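You operate a simulated robot arm through the tools that you are given. There is no shell and no other tool.

You are at the controls of a simulated two-armed robot. One attempt, no reset.

Task
Strap the pressed bale and let the platen up.
Fine: pull each strap tab down and shut its buckle before you push the blue lever down.

Only the result counts: the job must be done as asked and must still hold three seconds after the hand-in. Knocking over, shifting, dropping, spilling or breaking anything else fails it.

Robot
Two 7-joint arms with two-finger grippers on one trunk that stands fixed in place. Base frame: the origin is at the foot of the trunk, x ahead of it, y to its left, z up. Lengths are in mm, angles in degrees, forces in N, time in s.
The left shoulder is at [60, 179, 1034], the right one opposite. With the tool pointing down near the work surface each hand reaches from about 100 to 540 mm from the base axis, measured 20 degrees to its own side. Payload 1.96 kg a hand.
The tool frame of a hand sits at the grasp point between the pads (the TCP): z along the fingers, y along the line on which they close. The tips reach 20 mm beyond it. The gripper opens to 72 mm; its body begins 38 mm behind the TCP.
Orientation is told as [roll, pitch, yaw] about the base's x, y, z axes, in that order, counted from this pose: with the fingers straight down and closing along the base's y, the tool's x points along the base's -x, its y along +y and its z along -z.

Tools
- The arms move only by the tool play_rows. It takes "left_series", "right_series" or both (then of equal length, played together; a hand with none holds still); each is a list of rows, each a list of 7 numbers: the shift along the tool's x, y, z in mm, then the turn, a rotation vector about the tool's x, y, z in degrees, then the finger opening in mm, from 0 to 72. In form: [[x, y, z, ax, ay, az, hand], ...]. A call has 1 to 20 rows; each row shifts and turns the commanded pose from where the row before left it, along the tool's axes as they then stand. A row lasts 0.2 s, in which the tool goes at most 50 mm and 8.6 degrees; a call with a longer step from one row to the next is refused whole, and so is a gripper value outside its range. A pose out of reach is approached as far as the arm can. The call stops where the force on the tool passes 40 N (or 10 N more than at its start, if that is more) or the arm is blocked; 0.2 s more then pass. The fingers move at their own pace (about 153 mm/s each) and stop on an object; they squeeze with about 38 N. The grip force told is the motor's: it shows also when the fingers shut on nothing. Time passes only in rows, and 0.2 s behind the last, so rows that do not move let the fingers close. It gives the time, the measured TCP pose, the force on the tool (base axes), the opening and the grip force at its end, in the units of the frame above (readings bear some noise), with the torque about the TCP (base axes, N m) and any sound that the robot's microphone picked up.
- Cameras (640 x 400 px; columns grow to the right, rows downward): "scene" is now at [31, -2.5, 1569.7]; the picture's right is [-0.08, -1.00, 0.00], its down [-0.79, 0.06, -0.61] and it looks along [0.61, -0.05, -0.79] (base axes); focal length 368 px, centre (320, 200). "left" rides on the left gripper at [71, -19, -82] in its tool frame; the picture's right is [0.26, 0.97, 0.00], its down [-0.67, 0.18, -0.72] and it looks along [-0.69, 0.19, 0.70] (tool axes); focal length 280 px, centre (320, 200). "right" rides on the right gripper at [71, 19, -82] in its tool frame; the picture's right is [-0.26, 0.97, 0.00], its down [-0.67, -0.18, -0.72] and it looks along [-0.69, -0.19, 0.70] (tool axes); focal length 280 px, centre (320, 200). There is no depth. A picture from a camera that has moved, and an enlarged one, comes with that camera's place and axes in the base frame and with its lens. The place of the scene camera against the robot may be out by one fixed shift of up to 25 mm in any direction.
- get_image(camera): a new picture of that camera. It takes no simulated time.
- slide_trunk(by): slides the trunk up (or, below 0, down) by that many mm; the arms and the scene camera ride with it, the base frame stays. It gives what a move gives, with no picture.
- pan_tilt(pan, tilt): turns the head with the scene camera to pan (to the left, within 86 degrees either way) and tilt (down, from -29 to 69), counted from straight ahead of the robot. It gives what a move gives.
- enlarge(camera, box): a new picture of the part [left, top, right, bottom] of that camera's present view, enlarged. It takes no simulated time.
- hand_in(): hands the job in; it is judged then, once.

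Places have to be worked out from the pictures, the camera data and where the tool is seen. Open the grippers and draw the arms clear of the work before you hand the job in, unless the task says otherwise.

The tools are called after "Call:" by a JSON object that holds its "op" and its "data". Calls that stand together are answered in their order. play_rows: Moves the arms, as the interface text tells. Its arguments: {"type":"object","properties":{"left_series":{"type":"array"},"right_series":{"type":"array"}},"required":[]} The other tools are called the same way: slide_trunk (by) moves the trunk up or down; pan_tilt (pan, tilt) turns the head that bears the scene camera; get_image (camera) takes a picture; enlarge (camera, box) takes an enlarged picture of a part of a camera's view; hand_in () hands the job in.

At the start:

```text
time_s: 0.0
left_tcp_pos: [492.7, 157.4, 1009.0]
left_orientation: [0.0, 0.0, 0.0]
left_contact_force: [0.1, -0.2, 0.1]
left_wrist_torque: [0.0, 0.01, -0.01]
left_opening: 72.2
left_gripper_force: 0.1
right_tcp_pos: [474.6, -258.1, 1018.1]
right_orientation: [0.0, 0.0, -0.1]
right_contact_force: [-1.0, 0.7, 0.2]
right_wrist_torque: [0.02, -0.03, 0.01]
right_opening: 72.1
right_gripper_force: 0.0
trunk travel left (down, up): [-680.0, 310.0]
head pan, tilt (commanded): [-4.6, 52.1]
```

scene: 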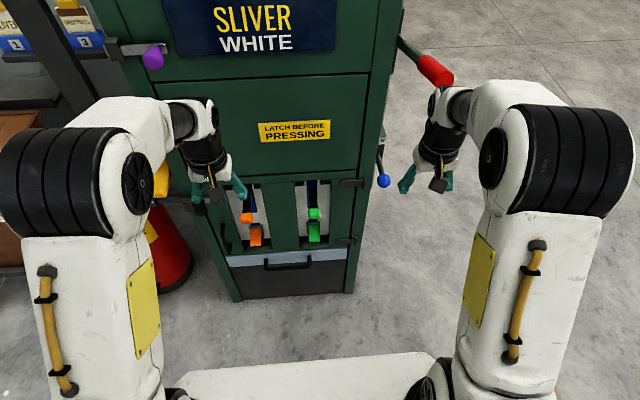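
right: 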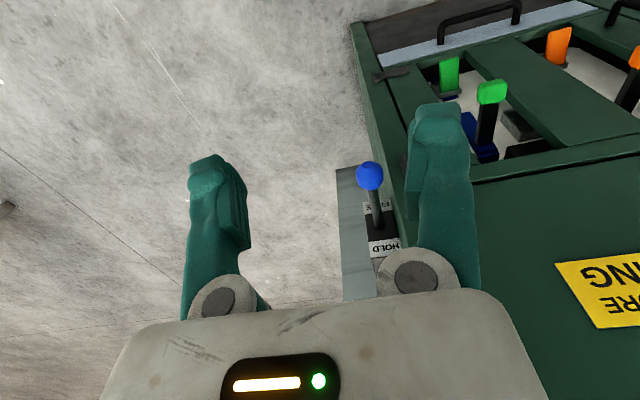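
left: 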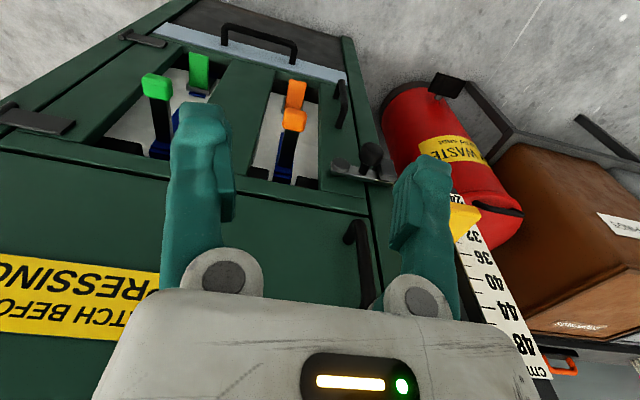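

I'll start by looking closely at the front of the press where the tabs, buckles and blue lever are.

Call:
{"op": "enlarge", "data": {"camera": "scene", "box": [180, 160, 420, 310]}}

Call:
{"op": "enlarge", "data": {"camera": "left", "box": [60, 0, 420, 225]}}

Call:
{"op": "enlarge", "data": {"camera": "right", "box": [320, 0, 640, 300]}}

```text
2.67 times, centred on (300, 235) of scene
camera zoom: at [31.0, -2.5, 1569.7], right [-0.08, -1.0, 0.0], down [-0.79, 0.06, -0.61], along [0.61, -0.05, -0.79], focal length 980 px, centre (373, 107)
```

zoom: 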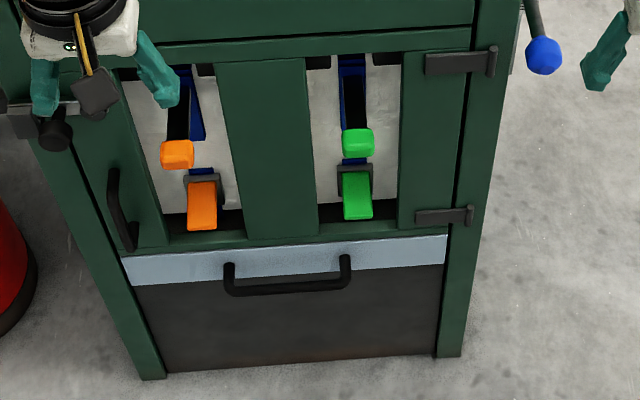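

```text
1.78 times, centred on (240, 112) of left
camera zoom: at [422.1, 138.8, 1091.1], right [-0.26, 0.97, 0.0], down [0.67, 0.18, 0.72], along [0.69, 0.19, -0.7], focal length 498 px, centre (462, 356)
```

zoom: 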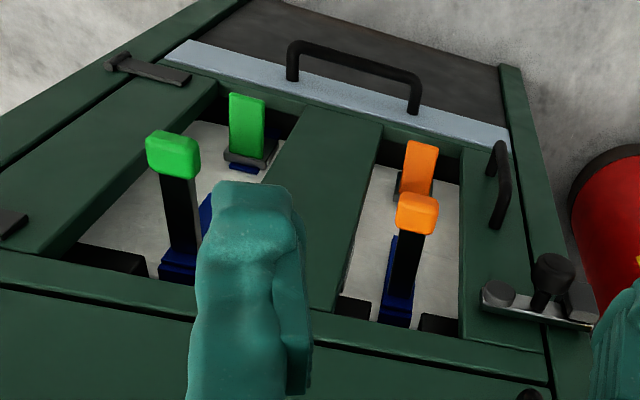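

```text
1.33 times, centred on (480, 150) of right
camera zoom: at [405.4, -238.1, 1099.2], right [0.26, 0.96, 0.0], down [0.67, -0.18, 0.72], along [0.69, -0.19, -0.7], focal length 374 px, centre (107, 267)
```

zoom: 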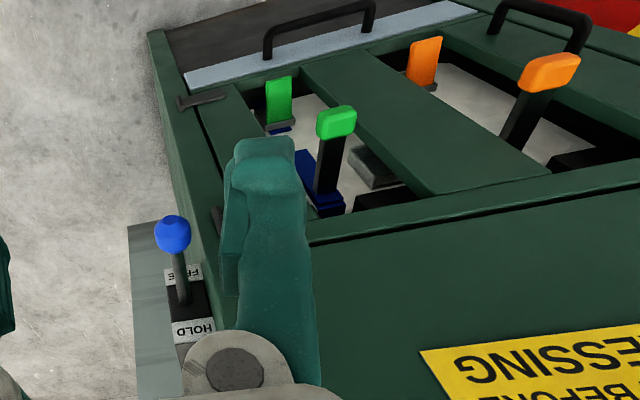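

I triangulate the upper tabs near green (653,-42,689) and orange (655,161,685), the buckles near green (706,-43,496) and orange (709,165,486), and the blue knob near (711,-241,757). I'll look around with the head to check clearance before lowering the trunk.

Call:
{"op": "pan_tilt", "data": {"pan": 35, "tilt": 45}}

Call:
{"op": "get_image", "data": {"camera": "scene"}}

Call:
{"op": "pan_tilt", "data": {"pan": -35, "tilt": 45}}

Call:
{"op": "get_image", "data": {"camera": "scene"}}

Call:
{"op": "pan_tilt", "data": {"pan": 0, "tilt": 20}}

Call:
{"op": "get_image", "data": {"camera": "scene"}}

```text
time_s: 1.1
left_tcp_pos: [494.0, 158.6, 1008.9]
left_orientation: [0.0, 0.0, -0.1]
left_contact_force: [-0.6, -0.2, 0.2]
left_wrist_torque: [0.01, 0.02, 0.01]
left_opening: 71.9
left_gripper_force: 0.0
right_tcp_pos: [476.1, -257.3, 1016.9]
right_orientation: [0.0, 0.0, 0.0]
right_contact_force: [0.4, -0.4, -0.9]
right_wrist_torque: [0.03, 0.0, -0.02]
right_opening: 72.0
right_gripper_force: 0.1
trunk travel left (down, up): [-680.0, 310.0]
head pan, tilt (commanded): [35.0, 45.0]
```

```text
taken
camera scene: at [22.9, 50.0, 1579.5], right [0.57, -0.82, 0.0], down [-0.58, -0.4, -0.71], along [0.58, 0.4, -0.71], focal length 368 px, centre (320, 200)
```

scene: 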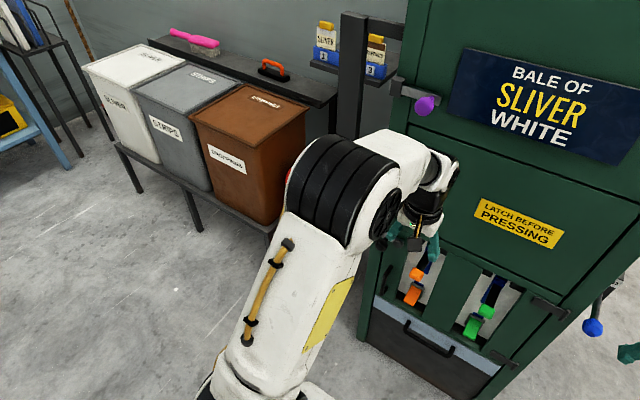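

```text
time_s: 2.5
left_tcp_pos: [493.9, 157.1, 1007.9]
left_orientation: [0.1, -0.1, 0.1]
left_contact_force: [-0.4, -0.6, 0.8]
left_wrist_torque: [0.01, 0.01, -0.02]
left_opening: 72.2
left_gripper_force: 0.2
right_tcp_pos: [476.0, -258.0, 1018.4]
right_orientation: [0.0, 0.0, -0.1]
right_contact_force: [-0.3, 0.4, 0.5]
right_wrist_torque: [0.03, 0.02, -0.01]
right_opening: 72.0
right_gripper_force: 0.0
trunk travel left (down, up): [-680.0, 310.0]
head pan, tilt (commanded): [-35.0, 45.0]
```

```text
taken
camera scene: at [22.9, -43.1, 1579.5], right [-0.57, -0.82, 0.0], down [-0.58, 0.41, -0.71], along [0.58, -0.41, -0.71], focal length 368 px, centre (320, 200)
```

scene: 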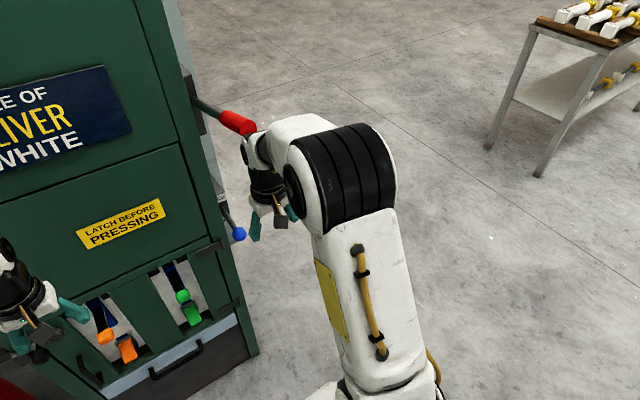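

```text
time_s: 3.5
left_tcp_pos: [493.1, 158.8, 1008.5]
left_orientation: [0.0, 0.1, 0.0]
left_contact_force: [-0.3, 0.3, -0.4]
left_wrist_torque: [-0.01, 0.01, -0.02]
left_opening: 71.9
left_gripper_force: 0.0
right_tcp_pos: [477.0, -258.1, 1017.5]
right_orientation: [0.0, 0.0, -0.1]
right_contact_force: [0.5, 0.6, 0.1]
right_wrist_torque: [-0.01, 0.0, 0.01]
right_opening: 72.0
right_gripper_force: 0.0
trunk travel left (down, up): [-680.0, 310.0]
head pan, tilt (commanded): [0.0, 20.0]
```

```text
taken
camera scene: at [49.4, 3.3, 1618.1], right [0.0, -1.0, 0.0], down [-0.34, 0.0, -0.94], along [0.94, 0.0, -0.34], focal length 368 px, centre (320, 200)
```

scene: 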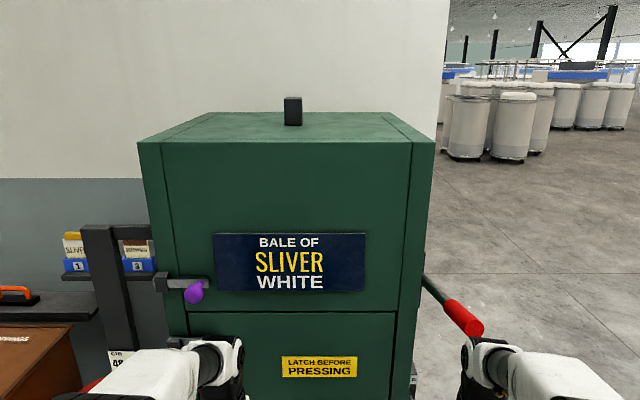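

The area around and below the arms is clear of objects (bins are far left, bench far right). I'll lower the trunk by 350 mm to get the head and arms level with the straps and look again.

Call:
{"op": "slide_trunk", "data": {"by": -350}}

Call:
{"op": "pan_tilt", "data": {"pan": 0, "tilt": 40}}

Call:
{"op": "get_image", "data": {"camera": "scene"}}

Call:
{"op": "get_image", "data": {"camera": "left"}}

Call:
{"op": "get_image", "data": {"camera": "right"}}

```text
time_s: 6.9
left_tcp_pos: [492.3, 157.3, 658.9]
left_orientation: [0.0, 0.0, 0.0]
left_contact_force: [-0.1, 0.3, 0.1]
left_wrist_torque: [0.03, 0.02, -0.01]
left_opening: 72.1
left_gripper_force: 0.0
right_tcp_pos: [474.8, -257.2, 667.9]
right_orientation: [0.0, -0.1, -0.2]
right_contact_force: [-0.1, 0.3, 0.4]
right_wrist_torque: [0.02, 0.01, -0.04]
right_opening: 72.1
right_gripper_force: 0.1
trunk travel left (down, up): [-330.0, 660.0]
head pan, tilt (commanded): [0.0, 20.0]
```

```text
time_s: 7.7
left_tcp_pos: [494.0, 158.8, 658.5]
left_orientation: [0.0, 0.0, 0.0]
left_contact_force: [1.4, 0.0, -0.4]
left_wrist_torque: [0.0, 0.01, 0.0]
left_opening: 72.2
left_gripper_force: 0.0
right_tcp_pos: [475.4, -257.4, 668.4]
right_orientation: [-0.1, -0.1, -0.2]
right_contact_force: [-0.6, 0.4, -0.4]
right_wrist_torque: [0.01, 0.0, 0.0]
right_opening: 72.0
right_gripper_force: 0.2
trunk travel left (down, up): [-330.0, 660.0]
head pan, tilt (commanded): [0.0, 40.0]
```

```text
taken
camera scene: at [41.2, 3.5, 1236.8], right [0.0, -1.0, 0.0], down [-0.64, 0.0, -0.77], along [0.77, 0.0, -0.64], focal length 368 px, centre (320, 200)
```

scene: 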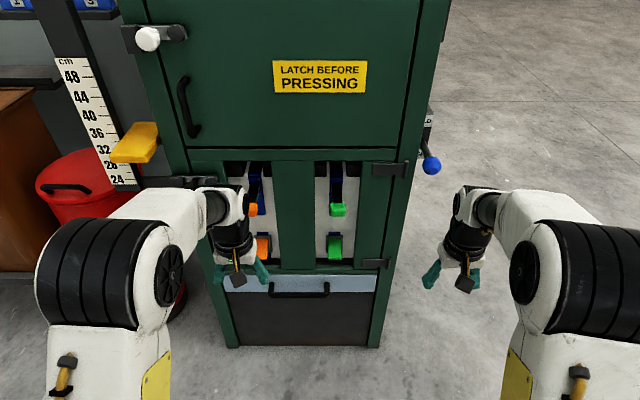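

```text
taken
camera left: at [422.0, 138.8, 741.1], right [-0.26, 0.97, 0.0], down [0.67, 0.18, 0.72], along [0.69, 0.19, -0.7], focal length 280 px, centre (320, 200)
```

left: 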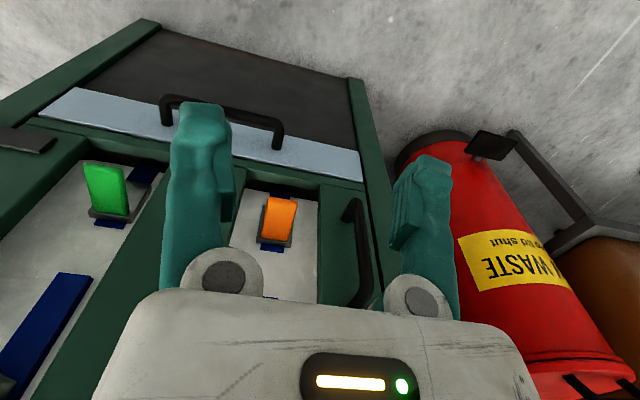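

```text
taken
camera right: at [405.4, -238.1, 749.2], right [0.26, 0.96, 0.0], down [0.67, -0.18, 0.72], along [0.69, -0.19, -0.7], focal length 280 px, centre (320, 200)
```

right: 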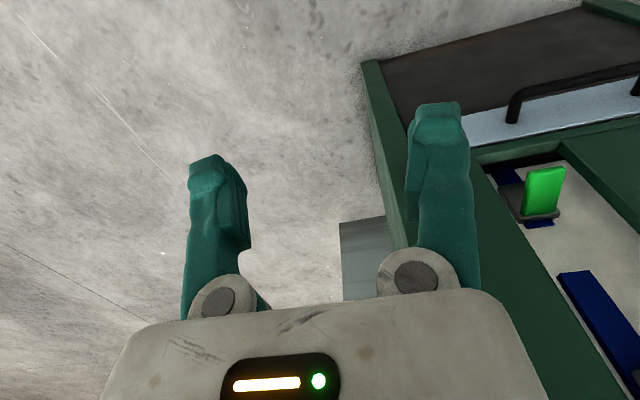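

The head now sees the front from a lower angle; I'll enlarge the strap area and lever.

Call:
{"op": "enlarge", "data": {"camera": "scene", "box": [220, 145, 400, 265]}}

Call:
{"op": "enlarge", "data": {"camera": "scene", "box": [380, 90, 470, 200]}}

Call:
{"op": "enlarge", "data": {"camera": "left", "box": [40, 140, 360, 340]}}

```text
3.33 times, centred on (310, 205) of scene
camera zoom: at [41.2, 3.5, 1236.8], right [0.0, -1.0, 0.0], down [-0.64, 0.0, -0.77], along [0.77, 0.0, -0.64], focal length 1225 px, centre (353, 183)
```

zoom: 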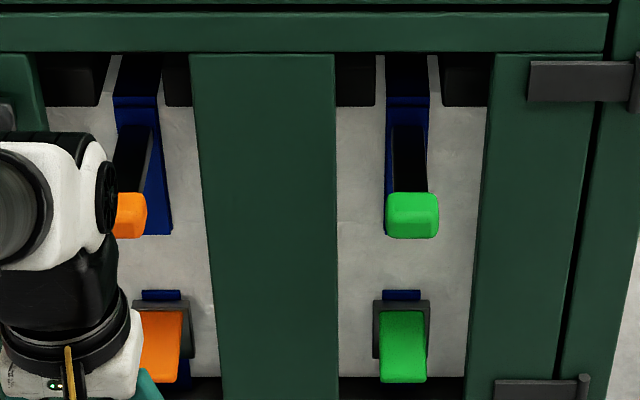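

```text
3.64 times, centred on (425, 145) of scene
camera zoom: at [41.2, 3.5, 1236.8], right [0.0, -1.0, 0.0], down [-0.64, 0.0, -0.77], along [0.77, 0.0, -0.64], focal length 1336 px, centre (-62, 400)
```

zoom: 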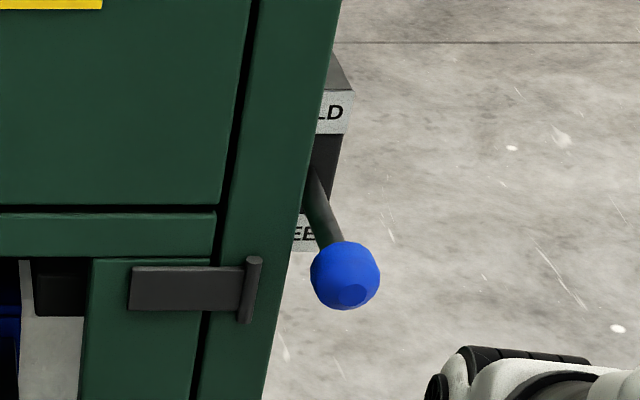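

```text
2.00 times, centred on (200, 240) of left
camera zoom: at [422.0, 138.8, 741.1], right [-0.26, 0.97, 0.0], down [0.67, 0.18, 0.72], along [0.69, 0.19, -0.7], focal length 561 px, centre (560, 120)
```

zoom: 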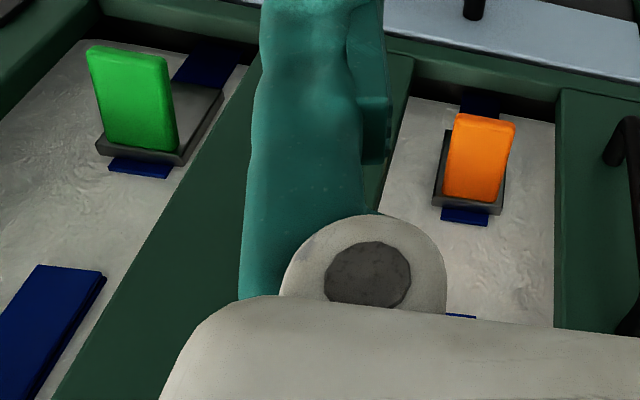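

The buckles look like hinged flaps on gray bases, but I need a side view to know which way they swing. I'll lower the right hand and tilt/yaw it so its camera looks level at the straps from the right side.

Call:
{"op": "play_rows", "data": {"right_series": [[0, 0, 40, 0, 0, 0, 72], [0, 0, 40, 0, 0, 0, 72], [0, 0, 40, 0, 0, 0, 72], [0, 0, 0, 0, -7.5, 0, 72], [0, 0, 0, 0, -7.5, 0, 72], [0, 0, 0, 0, -7.5, 0, 72], [0, 0, 0, 0, -7.5, 0, 72], [0, 0, 0, 0, -7.5, 0, 72], [0, 0, 0, 0, -7.5, 0, 72], [0, 0, 0, -4.95, 0, -4.95, 72], [0, 0, 0, -4.95, 0, -4.95, 72], [0, 0, 0, -4.95, 0, -4.95, 72], [0, 0, 0, -4.95, 0, -4.95, 72], [0, 0, 0, -4.95, 0, -4.95, 72]]}}

Call:
{"op": "get_image", "data": {"camera": "right"}}

Call:
{"op": "get_image", "data": {"camera": "scene"}}

```text
time_s: 10.7
left_tcp_pos: [493.2, 157.5, 659.3]
left_orientation: [0.0, 0.0, 0.0]
left_contact_force: [0.7, 0.7, 0.6]
left_wrist_torque: [0.0, -0.01, 0.03]
left_opening: 72.0
left_gripper_force: 0.0
right_tcp_pos: [475.4, -256.2, 549.3]
right_orientation: [0.5, -45.4, 31.8]
right_contact_force: [-0.8, 0.8, -0.3]
right_wrist_torque: [-0.03, 0.03, -0.02]
right_opening: 72.1
right_gripper_force: 0.0
right hand out of reach, approached as far as the arm can: row 14
trunk travel left (down, up): [-330.0, 660.0]
head pan, tilt (commanded): [0.0, 40.0]
```

```text
taken
camera right: at [374.9, -297.6, 555.7], right [-0.36, 0.91, 0.19], down [0.07, -0.18, 0.98], along [0.93, 0.36, 0.0], focal length 280 px, centre (320, 200)
```

right: 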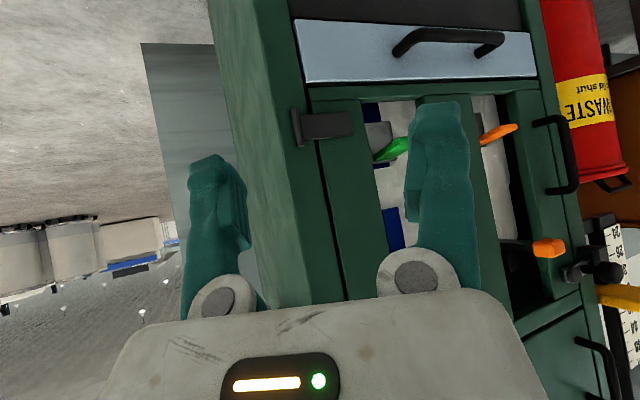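

```text
taken
camera scene: at [41.3, 3.6, 1236.8], right [0.0, -1.0, 0.0], down [-0.64, 0.0, -0.77], along [0.77, 0.0, -0.64], focal length 368 px, centre (320, 200)
```

scene: 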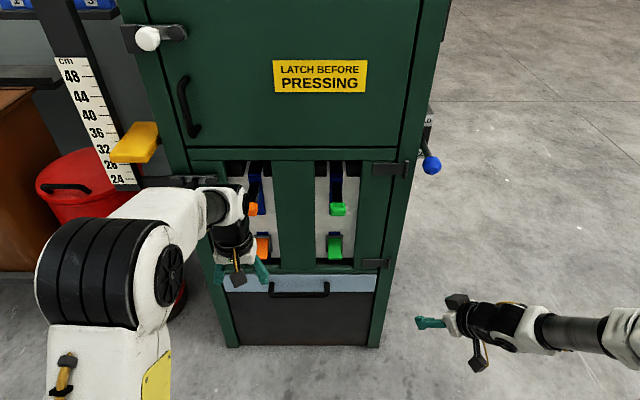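

Call:
{"op": "enlarge", "data": {"camera": "right", "box": [340, 80, 600, 280]}}

```text
2.00 times, centred on (470, 180) of right
camera zoom: at [374.9, -297.6, 555.7], right [-0.36, 0.91, 0.19], down [0.07, -0.18, 0.98], along [0.93, 0.36, 0.0], focal length 561 px, centre (20, 240)
```

zoom: 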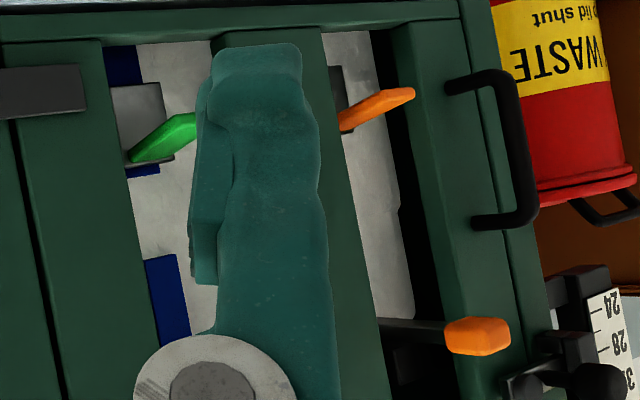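

The side view shows the buckle flaps stick out horizontally from the top edge of their bases (bale face at x≈750), and the tabs are on bars that stick out about 90 mm. I'll turn the left hand to point its fingers forward for gripping the orange tab.

Call:
{"op": "play_rows", "data": {"left_series": [[0, 0, 0, 0, -7.5, 0, 72], [0, 0, 0, 0, -7.5, 0, 72], [0, 0, 0, 0, -7.5, 0, 72], [0, 0, 0, 0, -7.5, 0, 72], [0, 0, 0, 0, -7.5, 0, 72], [0, 0, 0, 0, -7.5, 0, 72], [0, 0, 0, 0, -7.5, 0, 72], [0, 0, 0, 0, -7.5, 0, 72], [0, 0, 0, 0, -7.5, 0, 72], [0, 0, 0, 0, -7.5, 0, 72], [0, 0, 0, 0, -7.5, 0, 72], [0, 0, 0, 0, -7.5, 0, 72]]}}

Call:
{"op": "get_image", "data": {"camera": "left"}}

Call:
{"op": "get_image", "data": {"camera": "scene"}}

Call:
{"op": "get_image", "data": {"camera": "right"}}

```text
time_s: 13.3
left_tcp_pos: [493.2, 157.4, 658.9]
left_orientation: [-177.8, -89.8, 177.8]
left_contact_force: [0.0, 0.1, 0.0]
left_wrist_torque: [-0.02, 0.01, 0.01]
left_opening: 72.2
left_gripper_force: 0.1
right_tcp_pos: [475.7, -255.7, 549.1]
right_orientation: [0.5, -45.4, 31.8]
right_contact_force: [0.8, 0.3, -0.3]
right_wrist_torque: [0.03, -0.02, 0.02]
right_opening: 72.3
right_gripper_force: 0.0
trunk travel left (down, up): [-330.0, 660.0]
head pan, tilt (commanded): [0.0, 40.0]
```

```text
taken
camera left: at [410.8, 138.5, 588.7], right [0.0, 0.97, -0.26], down [-0.72, 0.18, 0.67], along [0.7, 0.19, 0.69], focal length 280 px, centre (320, 200)
```

left: 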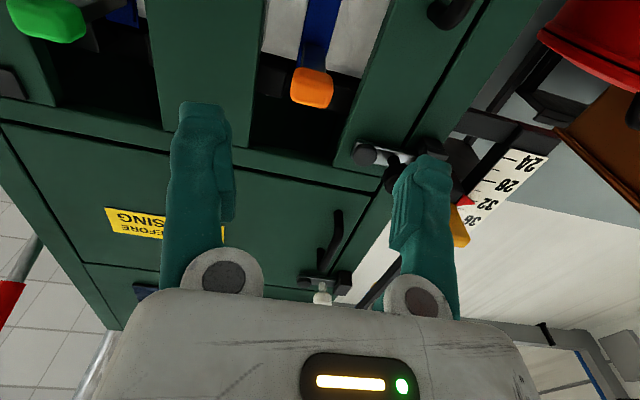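

```text
taken
camera scene: at [41.3, 3.5, 1236.8], right [0.0, -1.0, 0.0], down [-0.64, 0.0, -0.77], along [0.77, 0.0, -0.64], focal length 368 px, centre (320, 200)
```

scene: 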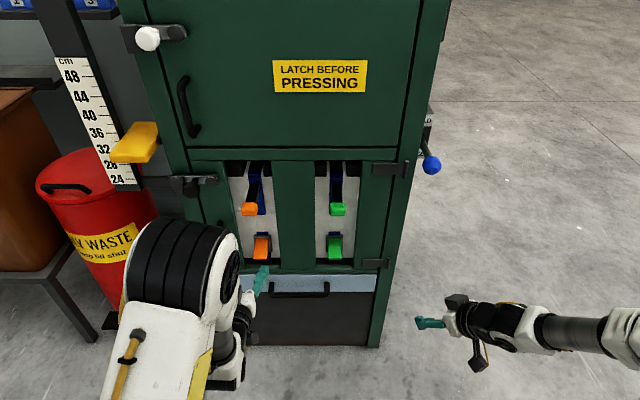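

```text
taken
camera right: at [374.8, -297.4, 555.5], right [-0.36, 0.91, 0.19], down [0.07, -0.18, 0.98], along [0.93, 0.36, 0.0], focal length 280 px, centre (320, 200)
```

right: 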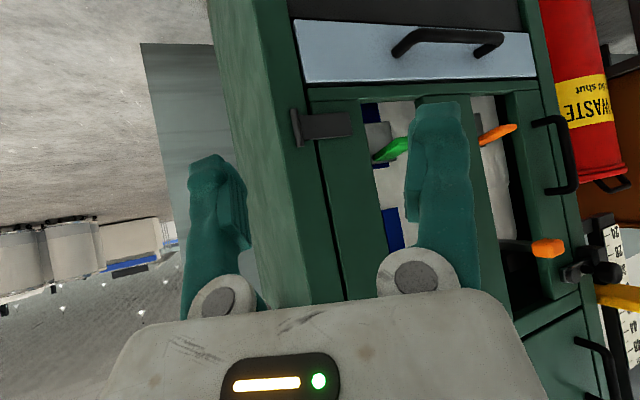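

The orange tab is visible to the left camera, consistent with (652,161,688). I'll zoom in for its size and shape before approaching.

Call:
{"op": "enlarge", "data": {"camera": "left", "box": [230, 0, 400, 130]}}

Call:
{"op": "enlarge", "data": {"camera": "scene", "box": [210, 155, 370, 275]}}

Call:
{"op": "enlarge", "data": {"camera": "right", "box": [460, 80, 620, 300]}}

```text
3.08 times, centred on (315, 65) of left
camera zoom: at [410.8, 138.5, 588.7], right [0.0, 0.97, -0.26], down [-0.72, 0.18, 0.67], along [0.7, 0.19, 0.69], focal length 863 px, centre (335, 615)
```

zoom: 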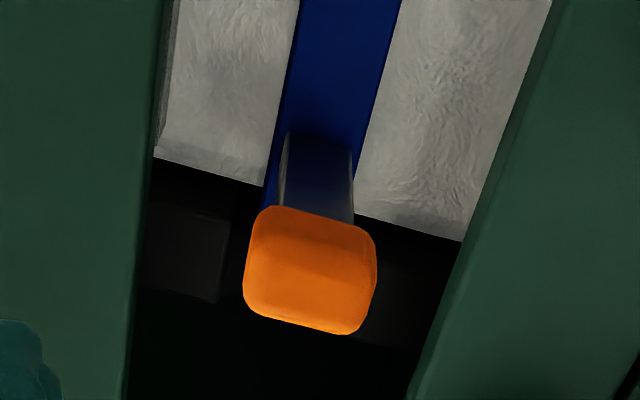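

```text
3.33 times, centred on (290, 215) of scene
camera zoom: at [41.3, 3.5, 1236.8], right [0.0, -1.0, 0.0], down [-0.64, 0.0, -0.77], along [0.77, 0.0, -0.64], focal length 1225 px, centre (420, 150)
```

zoom: 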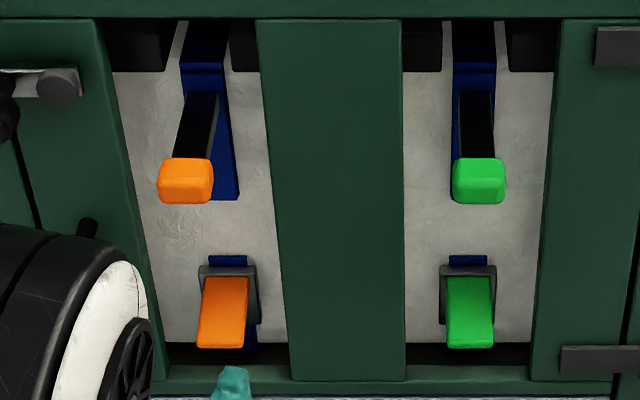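

```text
1.82 times, centred on (540, 190) of right
camera zoom: at [374.8, -297.4, 555.5], right [-0.36, 0.91, 0.19], down [0.07, -0.18, 0.98], along [0.93, 0.36, 0.0], focal length 510 px, centre (-80, 218)
```

zoom: 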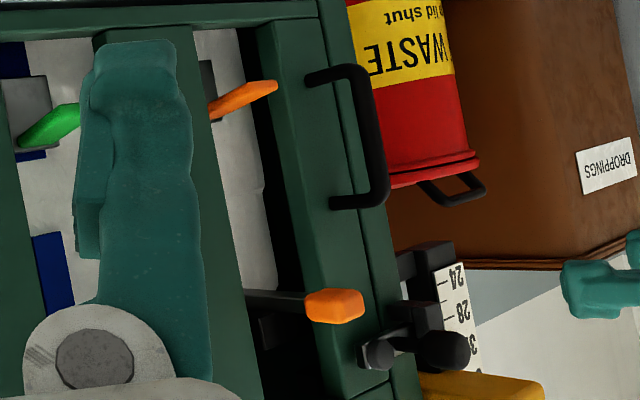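

Tab is about 36 mm wide. I'll move the left hand up to the tab height (z≈688, y≈161) and forward to x≈590 with fingers open, then check.

Call:
{"op": "play_rows", "data": {"left_series": [[-15, 2, 0, 0, 0, 0, 72], [-14, 2, 20, 0, 0, 0, 72], [0, 0, 40, 0, 0, 0, 72], [0, 0, 37, 0, 0, 0, 72]]}}

Call:
{"op": "get_image", "data": {"camera": "left"}}

Call:
{"op": "get_image", "data": {"camera": "scene"}}

Call:
{"op": "get_image", "data": {"camera": "right"}}

```text
time_s: 14.3
left_tcp_pos: [589.1, 159.7, 686.6]
left_orientation: [23.6, -90.0, -23.7]
left_contact_force: [0.2, 0.1, 0.2]
left_wrist_torque: [-0.02, -0.02, 0.01]
left_opening: 71.9
left_gripper_force: 0.0
right_tcp_pos: [476.0, -256.4, 548.9]
right_orientation: [0.4, -45.4, 31.8]
right_contact_force: [0.8, 1.1, -0.4]
right_wrist_torque: [-0.04, -0.02, 0.02]
right_opening: 71.7
right_gripper_force: 0.1
trunk travel left (down, up): [-330.0, 660.0]
head pan, tilt (commanded): [0.0, 40.0]
```

```text
taken
camera left: at [506.9, 140.8, 616.7], right [0.0, 0.97, -0.26], down [-0.71, 0.18, 0.67], along [0.7, 0.19, 0.69], focal length 280 px, centre (320, 200)
```

left: 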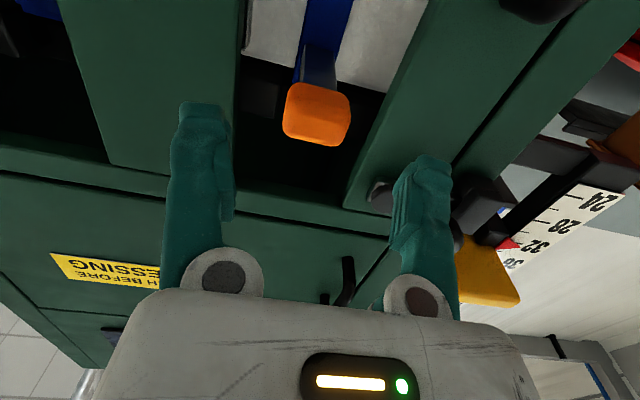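

```text
taken
camera scene: at [41.5, 3.5, 1236.8], right [0.0, -1.0, 0.0], down [-0.64, 0.0, -0.77], along [0.77, 0.0, -0.64], focal length 368 px, centre (320, 200)
```

scene: 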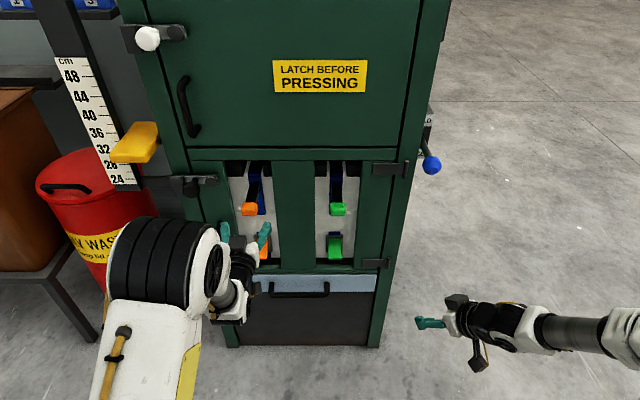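

```text
taken
camera right: at [374.9, -297.4, 555.4], right [-0.36, 0.91, 0.19], down [0.07, -0.18, 0.98], along [0.93, 0.36, 0.0], focal length 280 px, centre (320, 200)
```

right: 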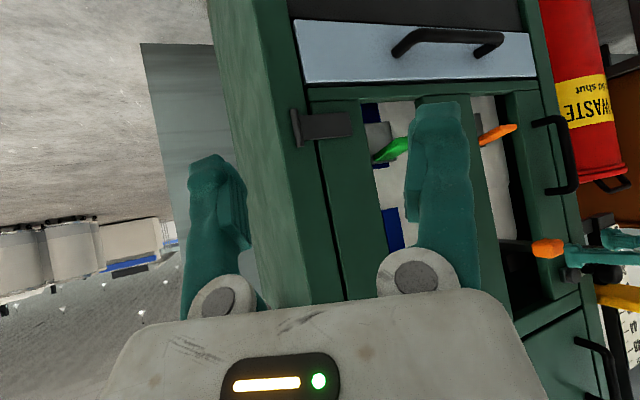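

Tab lies centred ahead of the open fingers (≈(645–655,160,689)), and the black latch knob is well above. I'll advance ~60 mm, then close on the tab.

Call:
{"op": "play_rows", "data": {"left_series": [[0, 0, 20, 0, 0, 0, 72], [-1, 0, 20, 0, 0, 0, 72], [-1, 0, 20, 0, 0, 0, 72]]}}

Call:
{"op": "get_image", "data": {"camera": "left"}}

Call:
{"op": "get_image", "data": {"camera": "right"}}

Call:
{"op": "enlarge", "data": {"camera": "scene", "box": [170, 150, 330, 270]}}

```text
time_s: 15.1
left_tcp_pos: [650.8, 158.7, 687.7]
left_orientation: [-7.8, -90.0, 7.8]
left_contact_force: [-0.2, -0.9, -0.6]
left_wrist_torque: [0.03, 0.0, -0.02]
left_opening: 72.3
left_gripper_force: 0.0
right_tcp_pos: [475.3, -256.8, 549.1]
right_orientation: [0.4, -45.4, 31.7]
right_contact_force: [0.1, 0.5, -0.8]
right_wrist_torque: [0.01, -0.02, -0.03]
right_opening: 72.1
right_gripper_force: 0.1
trunk travel left (down, up): [-330.0, 660.0]
head pan, tilt (commanded): [0.0, 40.0]
```

```text
taken
camera left: at [567.9, 140.4, 617.8], right [0.0, 0.96, -0.26], down [-0.71, 0.18, 0.67], along [0.7, 0.19, 0.69], focal length 280 px, centre (320, 200)
```

left: 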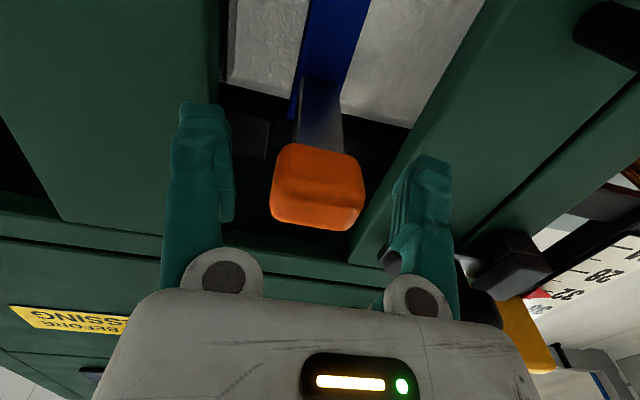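

```text
taken
camera right: at [374.8, -297.5, 555.5], right [-0.36, 0.91, 0.19], down [0.07, -0.18, 0.98], along [0.93, 0.36, 0.0], focal length 280 px, centre (320, 200)
```

right: 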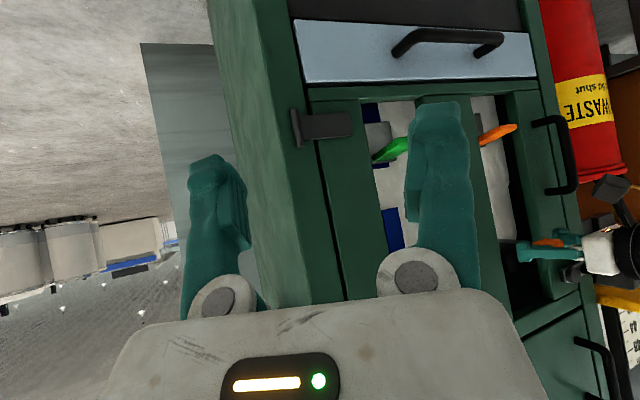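

```text
3.33 times, centred on (250, 210) of scene
camera zoom: at [41.3, 3.4, 1236.8], right [0.0, -1.0, 0.0], down [-0.64, 0.0, -0.77], along [0.77, 0.0, -0.64], focal length 1225 px, centre (553, 167)
```

zoom: 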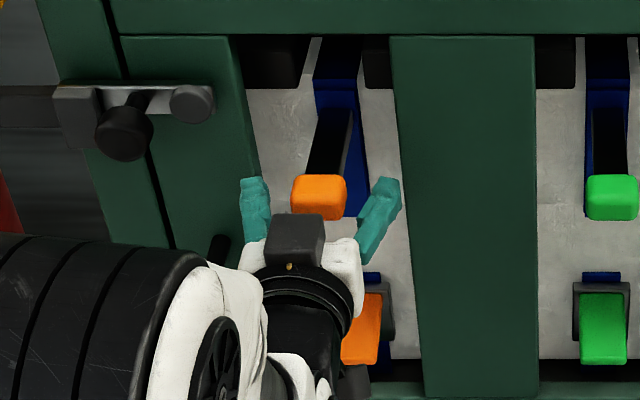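

The tab projects right at the TCP between the fingers. Closing the left gripper on it now.

Call:
{"op": "play_rows", "data": {"left_series": [[0, 0, 0, 0, 0, 0, 30], [0, 0, 0, 0, 0, 0, 15], [0, 0, 0, 0, 0, 0, 10]]}}

Call:
{"op": "get_image", "data": {"camera": "left"}}

```text
time_s: 15.9
left_tcp_pos: [650.4, 160.3, 688.8]
left_orientation: [-2.8, -89.9, 2.8]
left_contact_force: [1.9, 0.6, -1.0]
left_wrist_torque: [-0.01, 0.04, -0.04]
left_opening: 35.1
left_gripper_force: 40.0
right_tcp_pos: [475.2, -257.7, 548.4]
right_orientation: [0.4, -45.4, 31.8]
right_contact_force: [0.0, -0.3, 0.5]
right_wrist_torque: [0.04, 0.0, -0.04]
right_opening: 72.1
right_gripper_force: 0.1
trunk travel left (down, up): [-330.0, 660.0]
head pan, tilt (commanded): [0.0, 40.0]
```

```text
taken
camera left: at [567.9, 140.5, 617.9], right [0.0, 0.97, -0.26], down [-0.71, 0.18, 0.67], along [0.7, 0.19, 0.69], focal length 280 px, centre (320, 200)
```

left: 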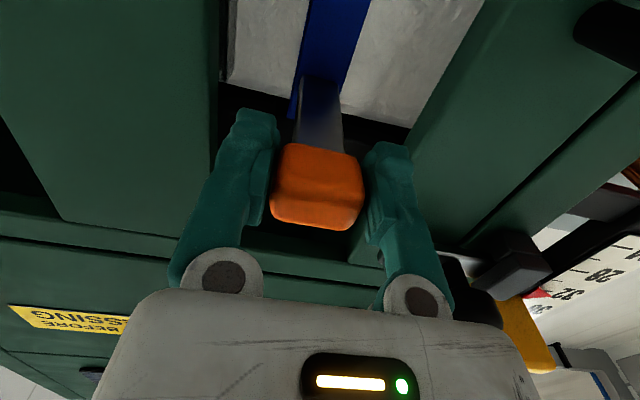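

Gripped (35 mm wide, 40 N). Now I'll pull down a little (10 mm) and read the force to learn whether it slides or pivots.

Call:
{"op": "play_rows", "data": {"left_series": [[5, 0, 0, 0, 0, 0, 10], [5, 0, 0, 0, 0, 0, 10]]}}

Call:
{"op": "get_image", "data": {"camera": "left"}}

```text
time_s: 16.5
left_tcp_pos: [649.1, 159.5, 678.6]
left_orientation: [168.4, -90.0, -168.5]
left_contact_force: [3.9, -5.8, 0.1]
left_wrist_torque: [-0.09, -0.07, -0.05]
left_opening: 35.4
left_gripper_force: 40.5
right_tcp_pos: [475.6, -255.8, 548.4]
right_orientation: [0.5, -45.4, 31.7]
right_contact_force: [0.0, -0.4, -0.3]
right_wrist_torque: [0.01, 0.01, -0.04]
right_opening: 71.8
right_gripper_force: 0.0
trunk travel left (down, up): [-330.0, 660.0]
head pan, tilt (commanded): [0.0, 40.0]
```

```text
taken
camera left: at [567.9, 140.7, 608.2], right [0.0, 0.97, -0.26], down [-0.72, 0.19, 0.67], along [0.7, 0.19, 0.69], focal length 280 px, centre (320, 200)
```

left: 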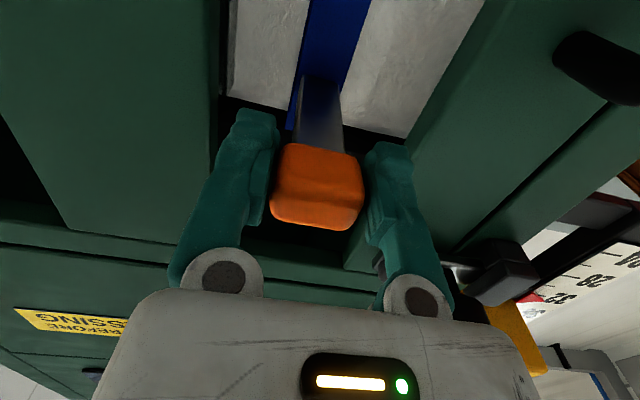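

It moved down freely with small forces. I'll continue another 25 mm in small steps, watching for pull along x (an arc) versus pure slide.

Call:
{"op": "play_rows", "data": {"left_series": [[6, 0, 0, 0, 0, 0, 10], [6, 0, 0, 0, 0, 0, 10], [6, 0, 0, 0, 0, 0, 10], [7, 0, 0, 0, 0, 0, 10]]}}

Call:
{"op": "get_image", "data": {"camera": "left"}}

Call:
{"op": "get_image", "data": {"camera": "right"}}

Call:
{"op": "enlarge", "data": {"camera": "scene", "box": [170, 150, 330, 270]}}

```text
time_s: 17.5
left_tcp_pos: [649.1, 159.3, 654.7]
left_orientation: [81.7, -89.9, -81.8]
left_contact_force: [-7.7, -12.2, 0.6]
left_wrist_torque: [-0.08, -0.24, -0.15]
left_opening: 35.1
left_gripper_force: 40.4
right_tcp_pos: [474.5, -257.3, 547.8]
right_orientation: [0.5, -45.5, 31.8]
right_contact_force: [0.0, -0.4, 0.6]
right_wrist_torque: [0.01, -0.01, -0.02]
right_opening: 71.9
right_gripper_force: 0.0
trunk travel left (down, up): [-330.0, 660.0]
head pan, tilt (commanded): [0.0, 40.0]
```

```text
taken
camera left: at [567.9, 140.8, 584.6], right [0.0, 0.97, -0.26], down [-0.71, 0.18, 0.67], along [0.7, 0.18, 0.69], focal length 280 px, centre (320, 200)
```

left: 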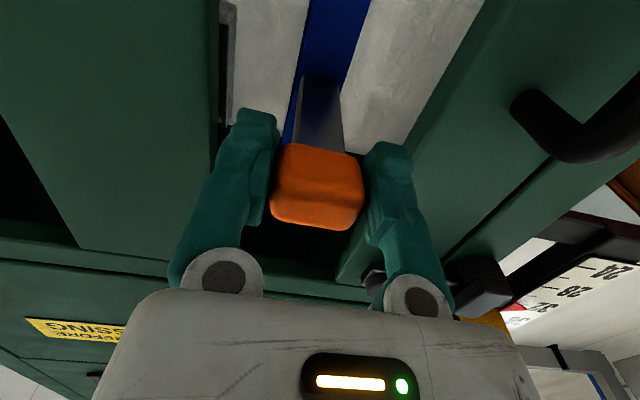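

```text
taken
camera right: at [374.1, -298.2, 555.5], right [-0.36, 0.91, 0.19], down [0.07, -0.18, 0.98], along [0.93, 0.36, 0.0], focal length 280 px, centre (320, 200)
```

right: 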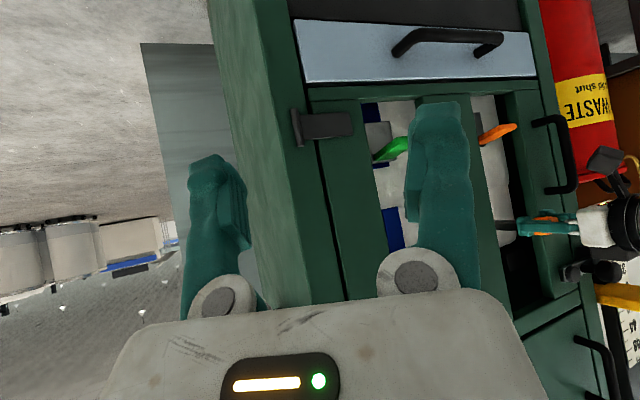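

```text
3.33 times, centred on (250, 210) of scene
camera zoom: at [40.0, 2.0, 1236.8], right [0.0, -1.0, 0.0], down [-0.64, 0.0, -0.77], along [0.77, 0.0, -0.64], focal length 1225 px, centre (553, 167)
```

zoom: 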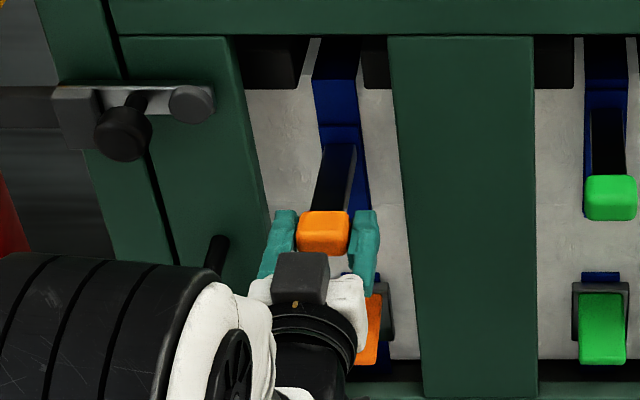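

The strap and tab slide straight down together (bar stays horizontal). A small sideways force is building, so I'll continue down with a slight -y and -x correction.

Call:
{"op": "play_rows", "data": {"left_series": [[6, -1, -1, 0, 0, 0, 10], [6, -1, 0, 0, 0, 0, 10], [6, -1, 0, 0, 0, 0, 10], [6, -0.5, 0, 0, 0, 0, 10]]}}

Call:
{"op": "enlarge", "data": {"camera": "scene", "box": [170, 150, 330, 270]}}

Call:
{"op": "enlarge", "data": {"camera": "right", "box": [440, 80, 640, 280]}}

```text
time_s: 18.5
left_tcp_pos: [648.8, 158.7, 630.5]
left_orientation: [163.6, -90.1, -163.7]
left_contact_force: [12.2, 0.9, 1.7]
left_wrist_torque: [0.13, -0.21, 0.18]
left_opening: 35.0
left_gripper_force: 40.3
right_tcp_pos: [476.4, -256.5, 548.7]
right_orientation: [0.5, -45.3, 31.8]
right_contact_force: [0.1, 0.5, -0.1]
right_wrist_torque: [-0.03, 0.01, 0.01]
right_opening: 71.9
right_gripper_force: 0.1
trunk travel left (down, up): [-330.0, 660.0]
head pan, tilt (commanded): [0.0, 40.0]
```

```text
3.33 times, centred on (250, 210) of scene
camera zoom: at [42.5, 3.6, 1236.7], right [0.0, -1.0, 0.0], down [-0.64, 0.0, -0.77], along [0.77, 0.0, -0.64], focal length 1225 px, centre (553, 167)
```

zoom: 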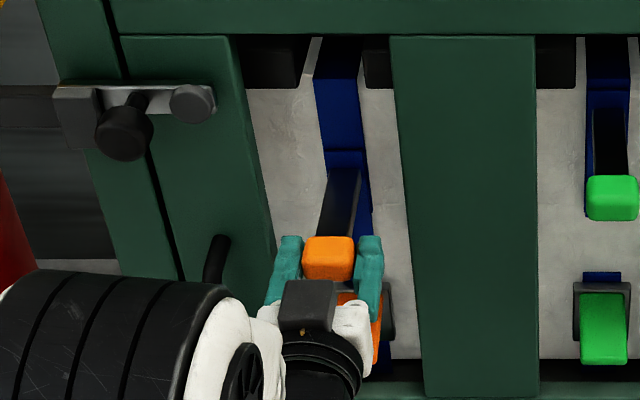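

```text
2.00 times, centred on (540, 180) of right
camera zoom: at [375.5, -297.2, 555.1], right [-0.36, 0.91, 0.19], down [0.07, -0.18, 0.98], along [0.93, 0.36, 0.0], focal length 561 px, centre (-120, 240)
```

zoom: 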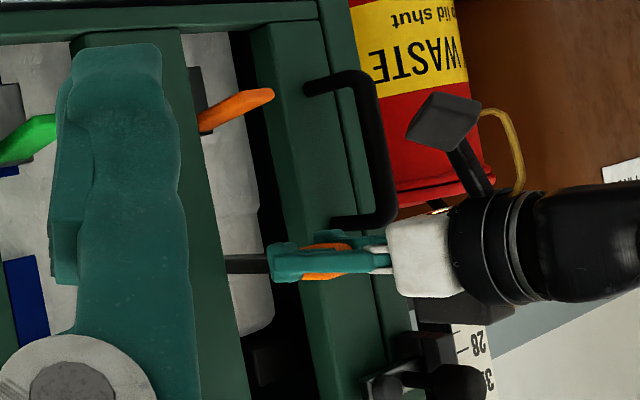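

Sliding well, now at z≈630.5 with small forces. Continuing down another ~24 mm with a tiny forward correction.

Call:
{"op": "play_rows", "data": {"left_series": [[6, 0, 0.6, 0, 0, 0, 10], [6, 0, 0, 0, 0, 0, 10], [6, 0, 0, 0, 0, 0, 10], [6, -0.3, 0, 0, 0, 0, 10]]}}

Call:
{"op": "enlarge", "data": {"camera": "right", "box": [440, 80, 640, 280]}}

```text
time_s: 19.5
left_tcp_pos: [648.5, 159.5, 607.5]
left_orientation: [-7.5, -89.9, 7.5]
left_contact_force: [6.6, 6.5, 0.6]
left_wrist_torque: [0.0, -0.32, 0.07]
left_opening: 35.3
left_gripper_force: 39.7
right_tcp_pos: [476.0, -256.1, 548.8]
right_orientation: [0.5, -45.3, 31.8]
right_contact_force: [-0.2, -0.1, -0.6]
right_wrist_torque: [-0.01, 0.04, 0.0]
right_opening: 71.9
right_gripper_force: 0.1
trunk travel left (down, up): [-330.0, 660.0]
head pan, tilt (commanded): [0.0, 40.0]
```

```text
2.00 times, centred on (540, 180) of right
camera zoom: at [374.9, -297.1, 555.5], right [-0.36, 0.91, 0.19], down [0.07, -0.18, 0.98], along [0.93, 0.36, 0.0], focal length 561 px, centre (-120, 240)
```

zoom: 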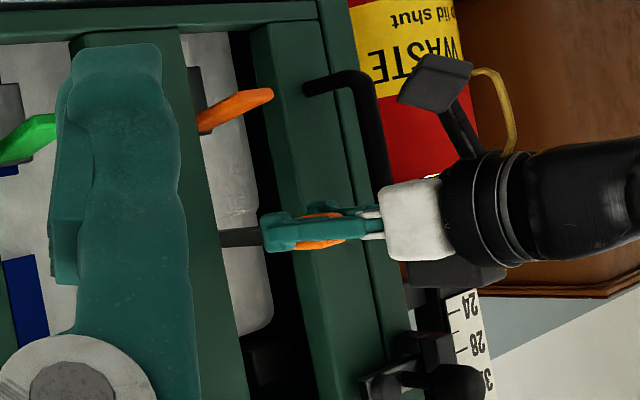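

Tab at z≈607 with low forces, and still clear of the flap (tip near (667,165,500)). Continue down in small steps until the stop.

Call:
{"op": "play_rows", "data": {"left_series": [[5, -0.3, 0, 0, 0, 0, 10], [5, 0, 0, 0, 0, 0, 10], [5, 0, 0, 0, 0, 0, 10]]}}

Call:
{"op": "get_image", "data": {"camera": "right"}}

Call:
{"op": "enlarge", "data": {"camera": "scene", "box": [170, 150, 330, 270]}}

```text
time_s: 20.3
left_tcp_pos: [650.0, 160.1, 591.8]
left_orientation: [-45.6, -89.9, 45.7]
left_contact_force: [1.7, 14.0, 0.3]
left_wrist_torque: [0.12, 0.27, 0.32]
left_opening: 35.2
left_gripper_force: 39.4
right_tcp_pos: [476.2, -255.1, 549.0]
right_orientation: [0.5, -45.3, 31.9]
right_contact_force: [0.3, 0.0, 0.6]
right_wrist_torque: [0.02, 0.02, -0.02]
right_opening: 72.2
right_gripper_force: 0.1
trunk travel left (down, up): [-330.0, 660.0]
head pan, tilt (commanded): [0.0, 40.0]
```

```text
taken
camera right: at [374.9, -296.7, 555.8], right [-0.36, 0.91, 0.19], down [0.07, -0.18, 0.98], along [0.93, 0.36, 0.0], focal length 280 px, centre (320, 200)
```

right: 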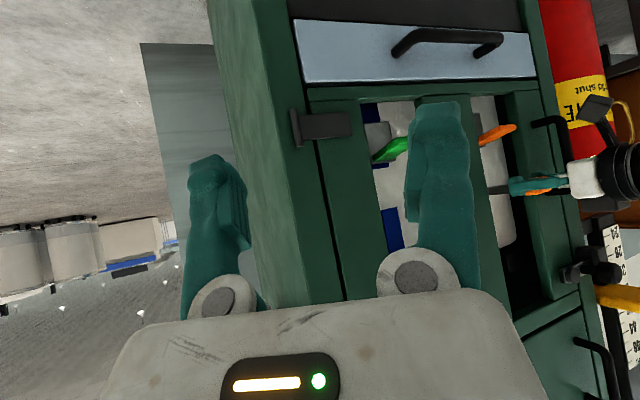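

```text
3.33 times, centred on (250, 210) of scene
camera zoom: at [41.3, 4.8, 1236.8], right [0.0, -1.0, 0.0], down [-0.64, 0.0, -0.77], along [0.77, 0.0, -0.64], focal length 1225 px, centre (553, 167)
```

zoom: 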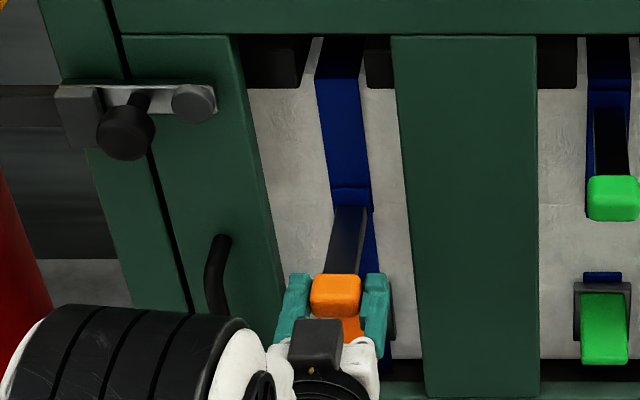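

No end stop yet after ~97 mm of travel. Continue cautiously with a small +y correction.

Call:
{"op": "play_rows", "data": {"left_series": [[4, 0.6, 0, 0, 0, 0, 10], [4, 0, 0, 0, 0, 0, 10], [4, 0, 0, 0, 0, 0, 10]]}}

Call:
{"op": "enlarge", "data": {"camera": "right", "box": [440, 80, 640, 280]}}

Call:
{"op": "get_image", "data": {"camera": "left"}}

```text
time_s: 21.2
left_tcp_pos: [649.9, 160.1, 586.3]
left_orientation: [179.2, -88.8, -178.9]
left_contact_force: [-16.4, 4.3, 12.5]
left_wrist_torque: [-0.07, 0.14, 0.28]
left_opening: 35.4
left_gripper_force: 40.2
right_tcp_pos: [473.3, -256.8, 549.0]
right_orientation: [0.3, -45.5, 31.9]
right_contact_force: [0.5, 0.0, -0.2]
right_wrist_torque: [0.04, 0.01, 0.06]
right_opening: 71.9
right_gripper_force: 0.0
trunk travel left (down, up): [-330.0, 660.0]
head pan, tilt (commanded): [0.0, 40.0]
stopped in row 3 (left hand): the force on the tool passed its limit at 41 N (the readings are from after the stop); the commanded pose is now the measured one
```

```text
2.00 times, centred on (540, 180) of right
camera zoom: at [372.9, -298.0, 556.3], right [-0.36, 0.91, 0.19], down [0.07, -0.18, 0.98], along [0.93, 0.36, 0.0], focal length 561 px, centre (-120, 240)
```

zoom: 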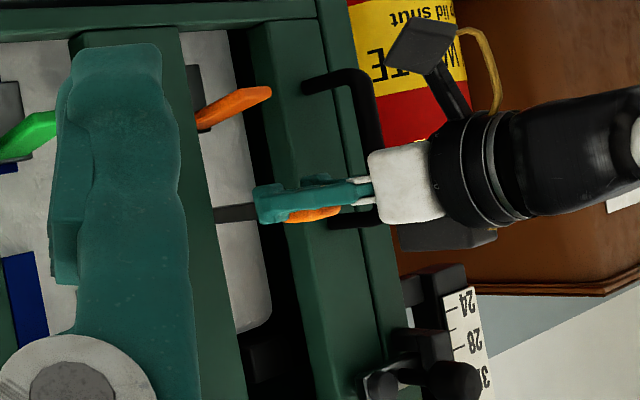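

```text
taken
camera left: at [569.3, 140.0, 515.0], right [0.0, 0.97, -0.26], down [-0.73, 0.18, 0.66], along [0.68, 0.19, 0.7], focal length 280 px, centre (320, 200)
```

left: 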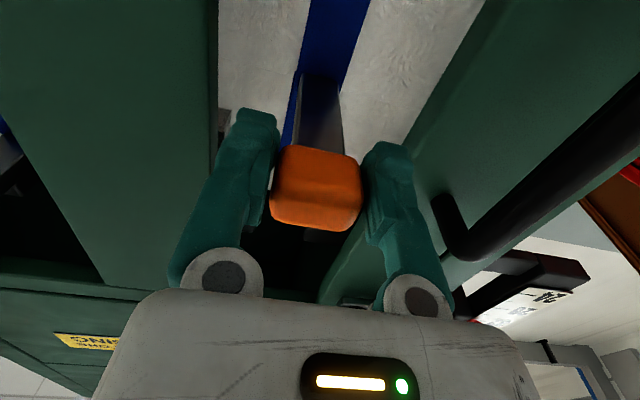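

It hit a firm stop at z≈586 (about 103 mm of travel) – the strap end is now in the buckle. During the pull there was no upward spring force, so I'll open the fingers moderately (the door handle is close) and see whether the tab stays.

Call:
{"op": "play_rows", "data": {"left_series": [[0, 0, 0, 0, 0, 0, 42], [0, 0, 0, 0, 0, 0, 50], [0, 0, 0, 0, 0, 0, 50]]}}

Call:
{"op": "get_image", "data": {"camera": "left"}}

Call:
{"op": "enlarge", "data": {"camera": "right", "box": [440, 80, 640, 280]}}

```text
time_s: 22.0
left_tcp_pos: [651.0, 159.0, 584.4]
left_orientation: [179.8, -89.3, -179.7]
left_contact_force: [-0.5, 0.1, -0.2]
left_wrist_torque: [0.03, 0.0, 0.0]
left_opening: 50.0
left_gripper_force: 0.1
right_tcp_pos: [474.8, -256.6, 547.6]
right_orientation: [0.4, -45.5, 31.8]
right_contact_force: [0.0, 0.1, 0.0]
right_wrist_torque: [-0.01, 0.0, 0.03]
right_opening: 71.9
right_gripper_force: 0.1
trunk travel left (down, up): [-330.0, 660.0]
head pan, tilt (commanded): [0.0, 40.0]
```

```text
taken
camera left: at [570.3, 139.4, 512.6], right [0.0, 0.97, -0.26], down [-0.73, 0.18, 0.66], along [0.69, 0.19, 0.7], focal length 280 px, centre (320, 200)
```

left: 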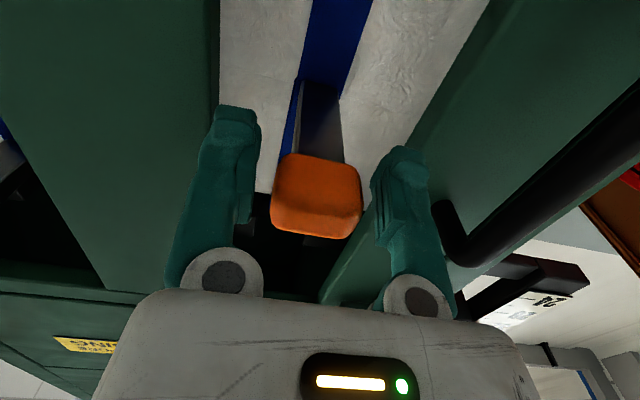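

```text
2.00 times, centred on (540, 180) of right
camera zoom: at [374.8, -297.6, 555.5], right [-0.36, 0.91, 0.19], down [0.07, -0.18, 0.98], along [0.93, 0.36, 0.0], focal length 561 px, centre (-120, 240)
```

zoom: 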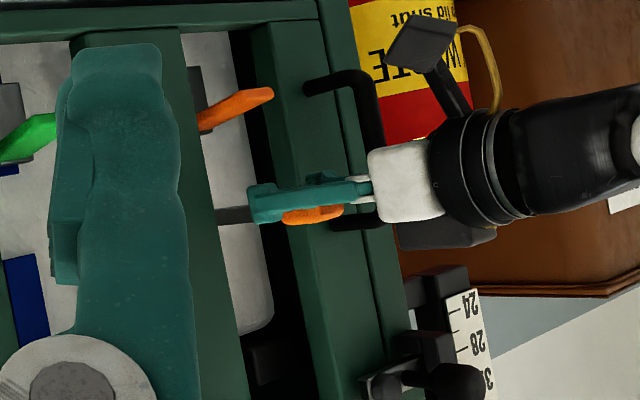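

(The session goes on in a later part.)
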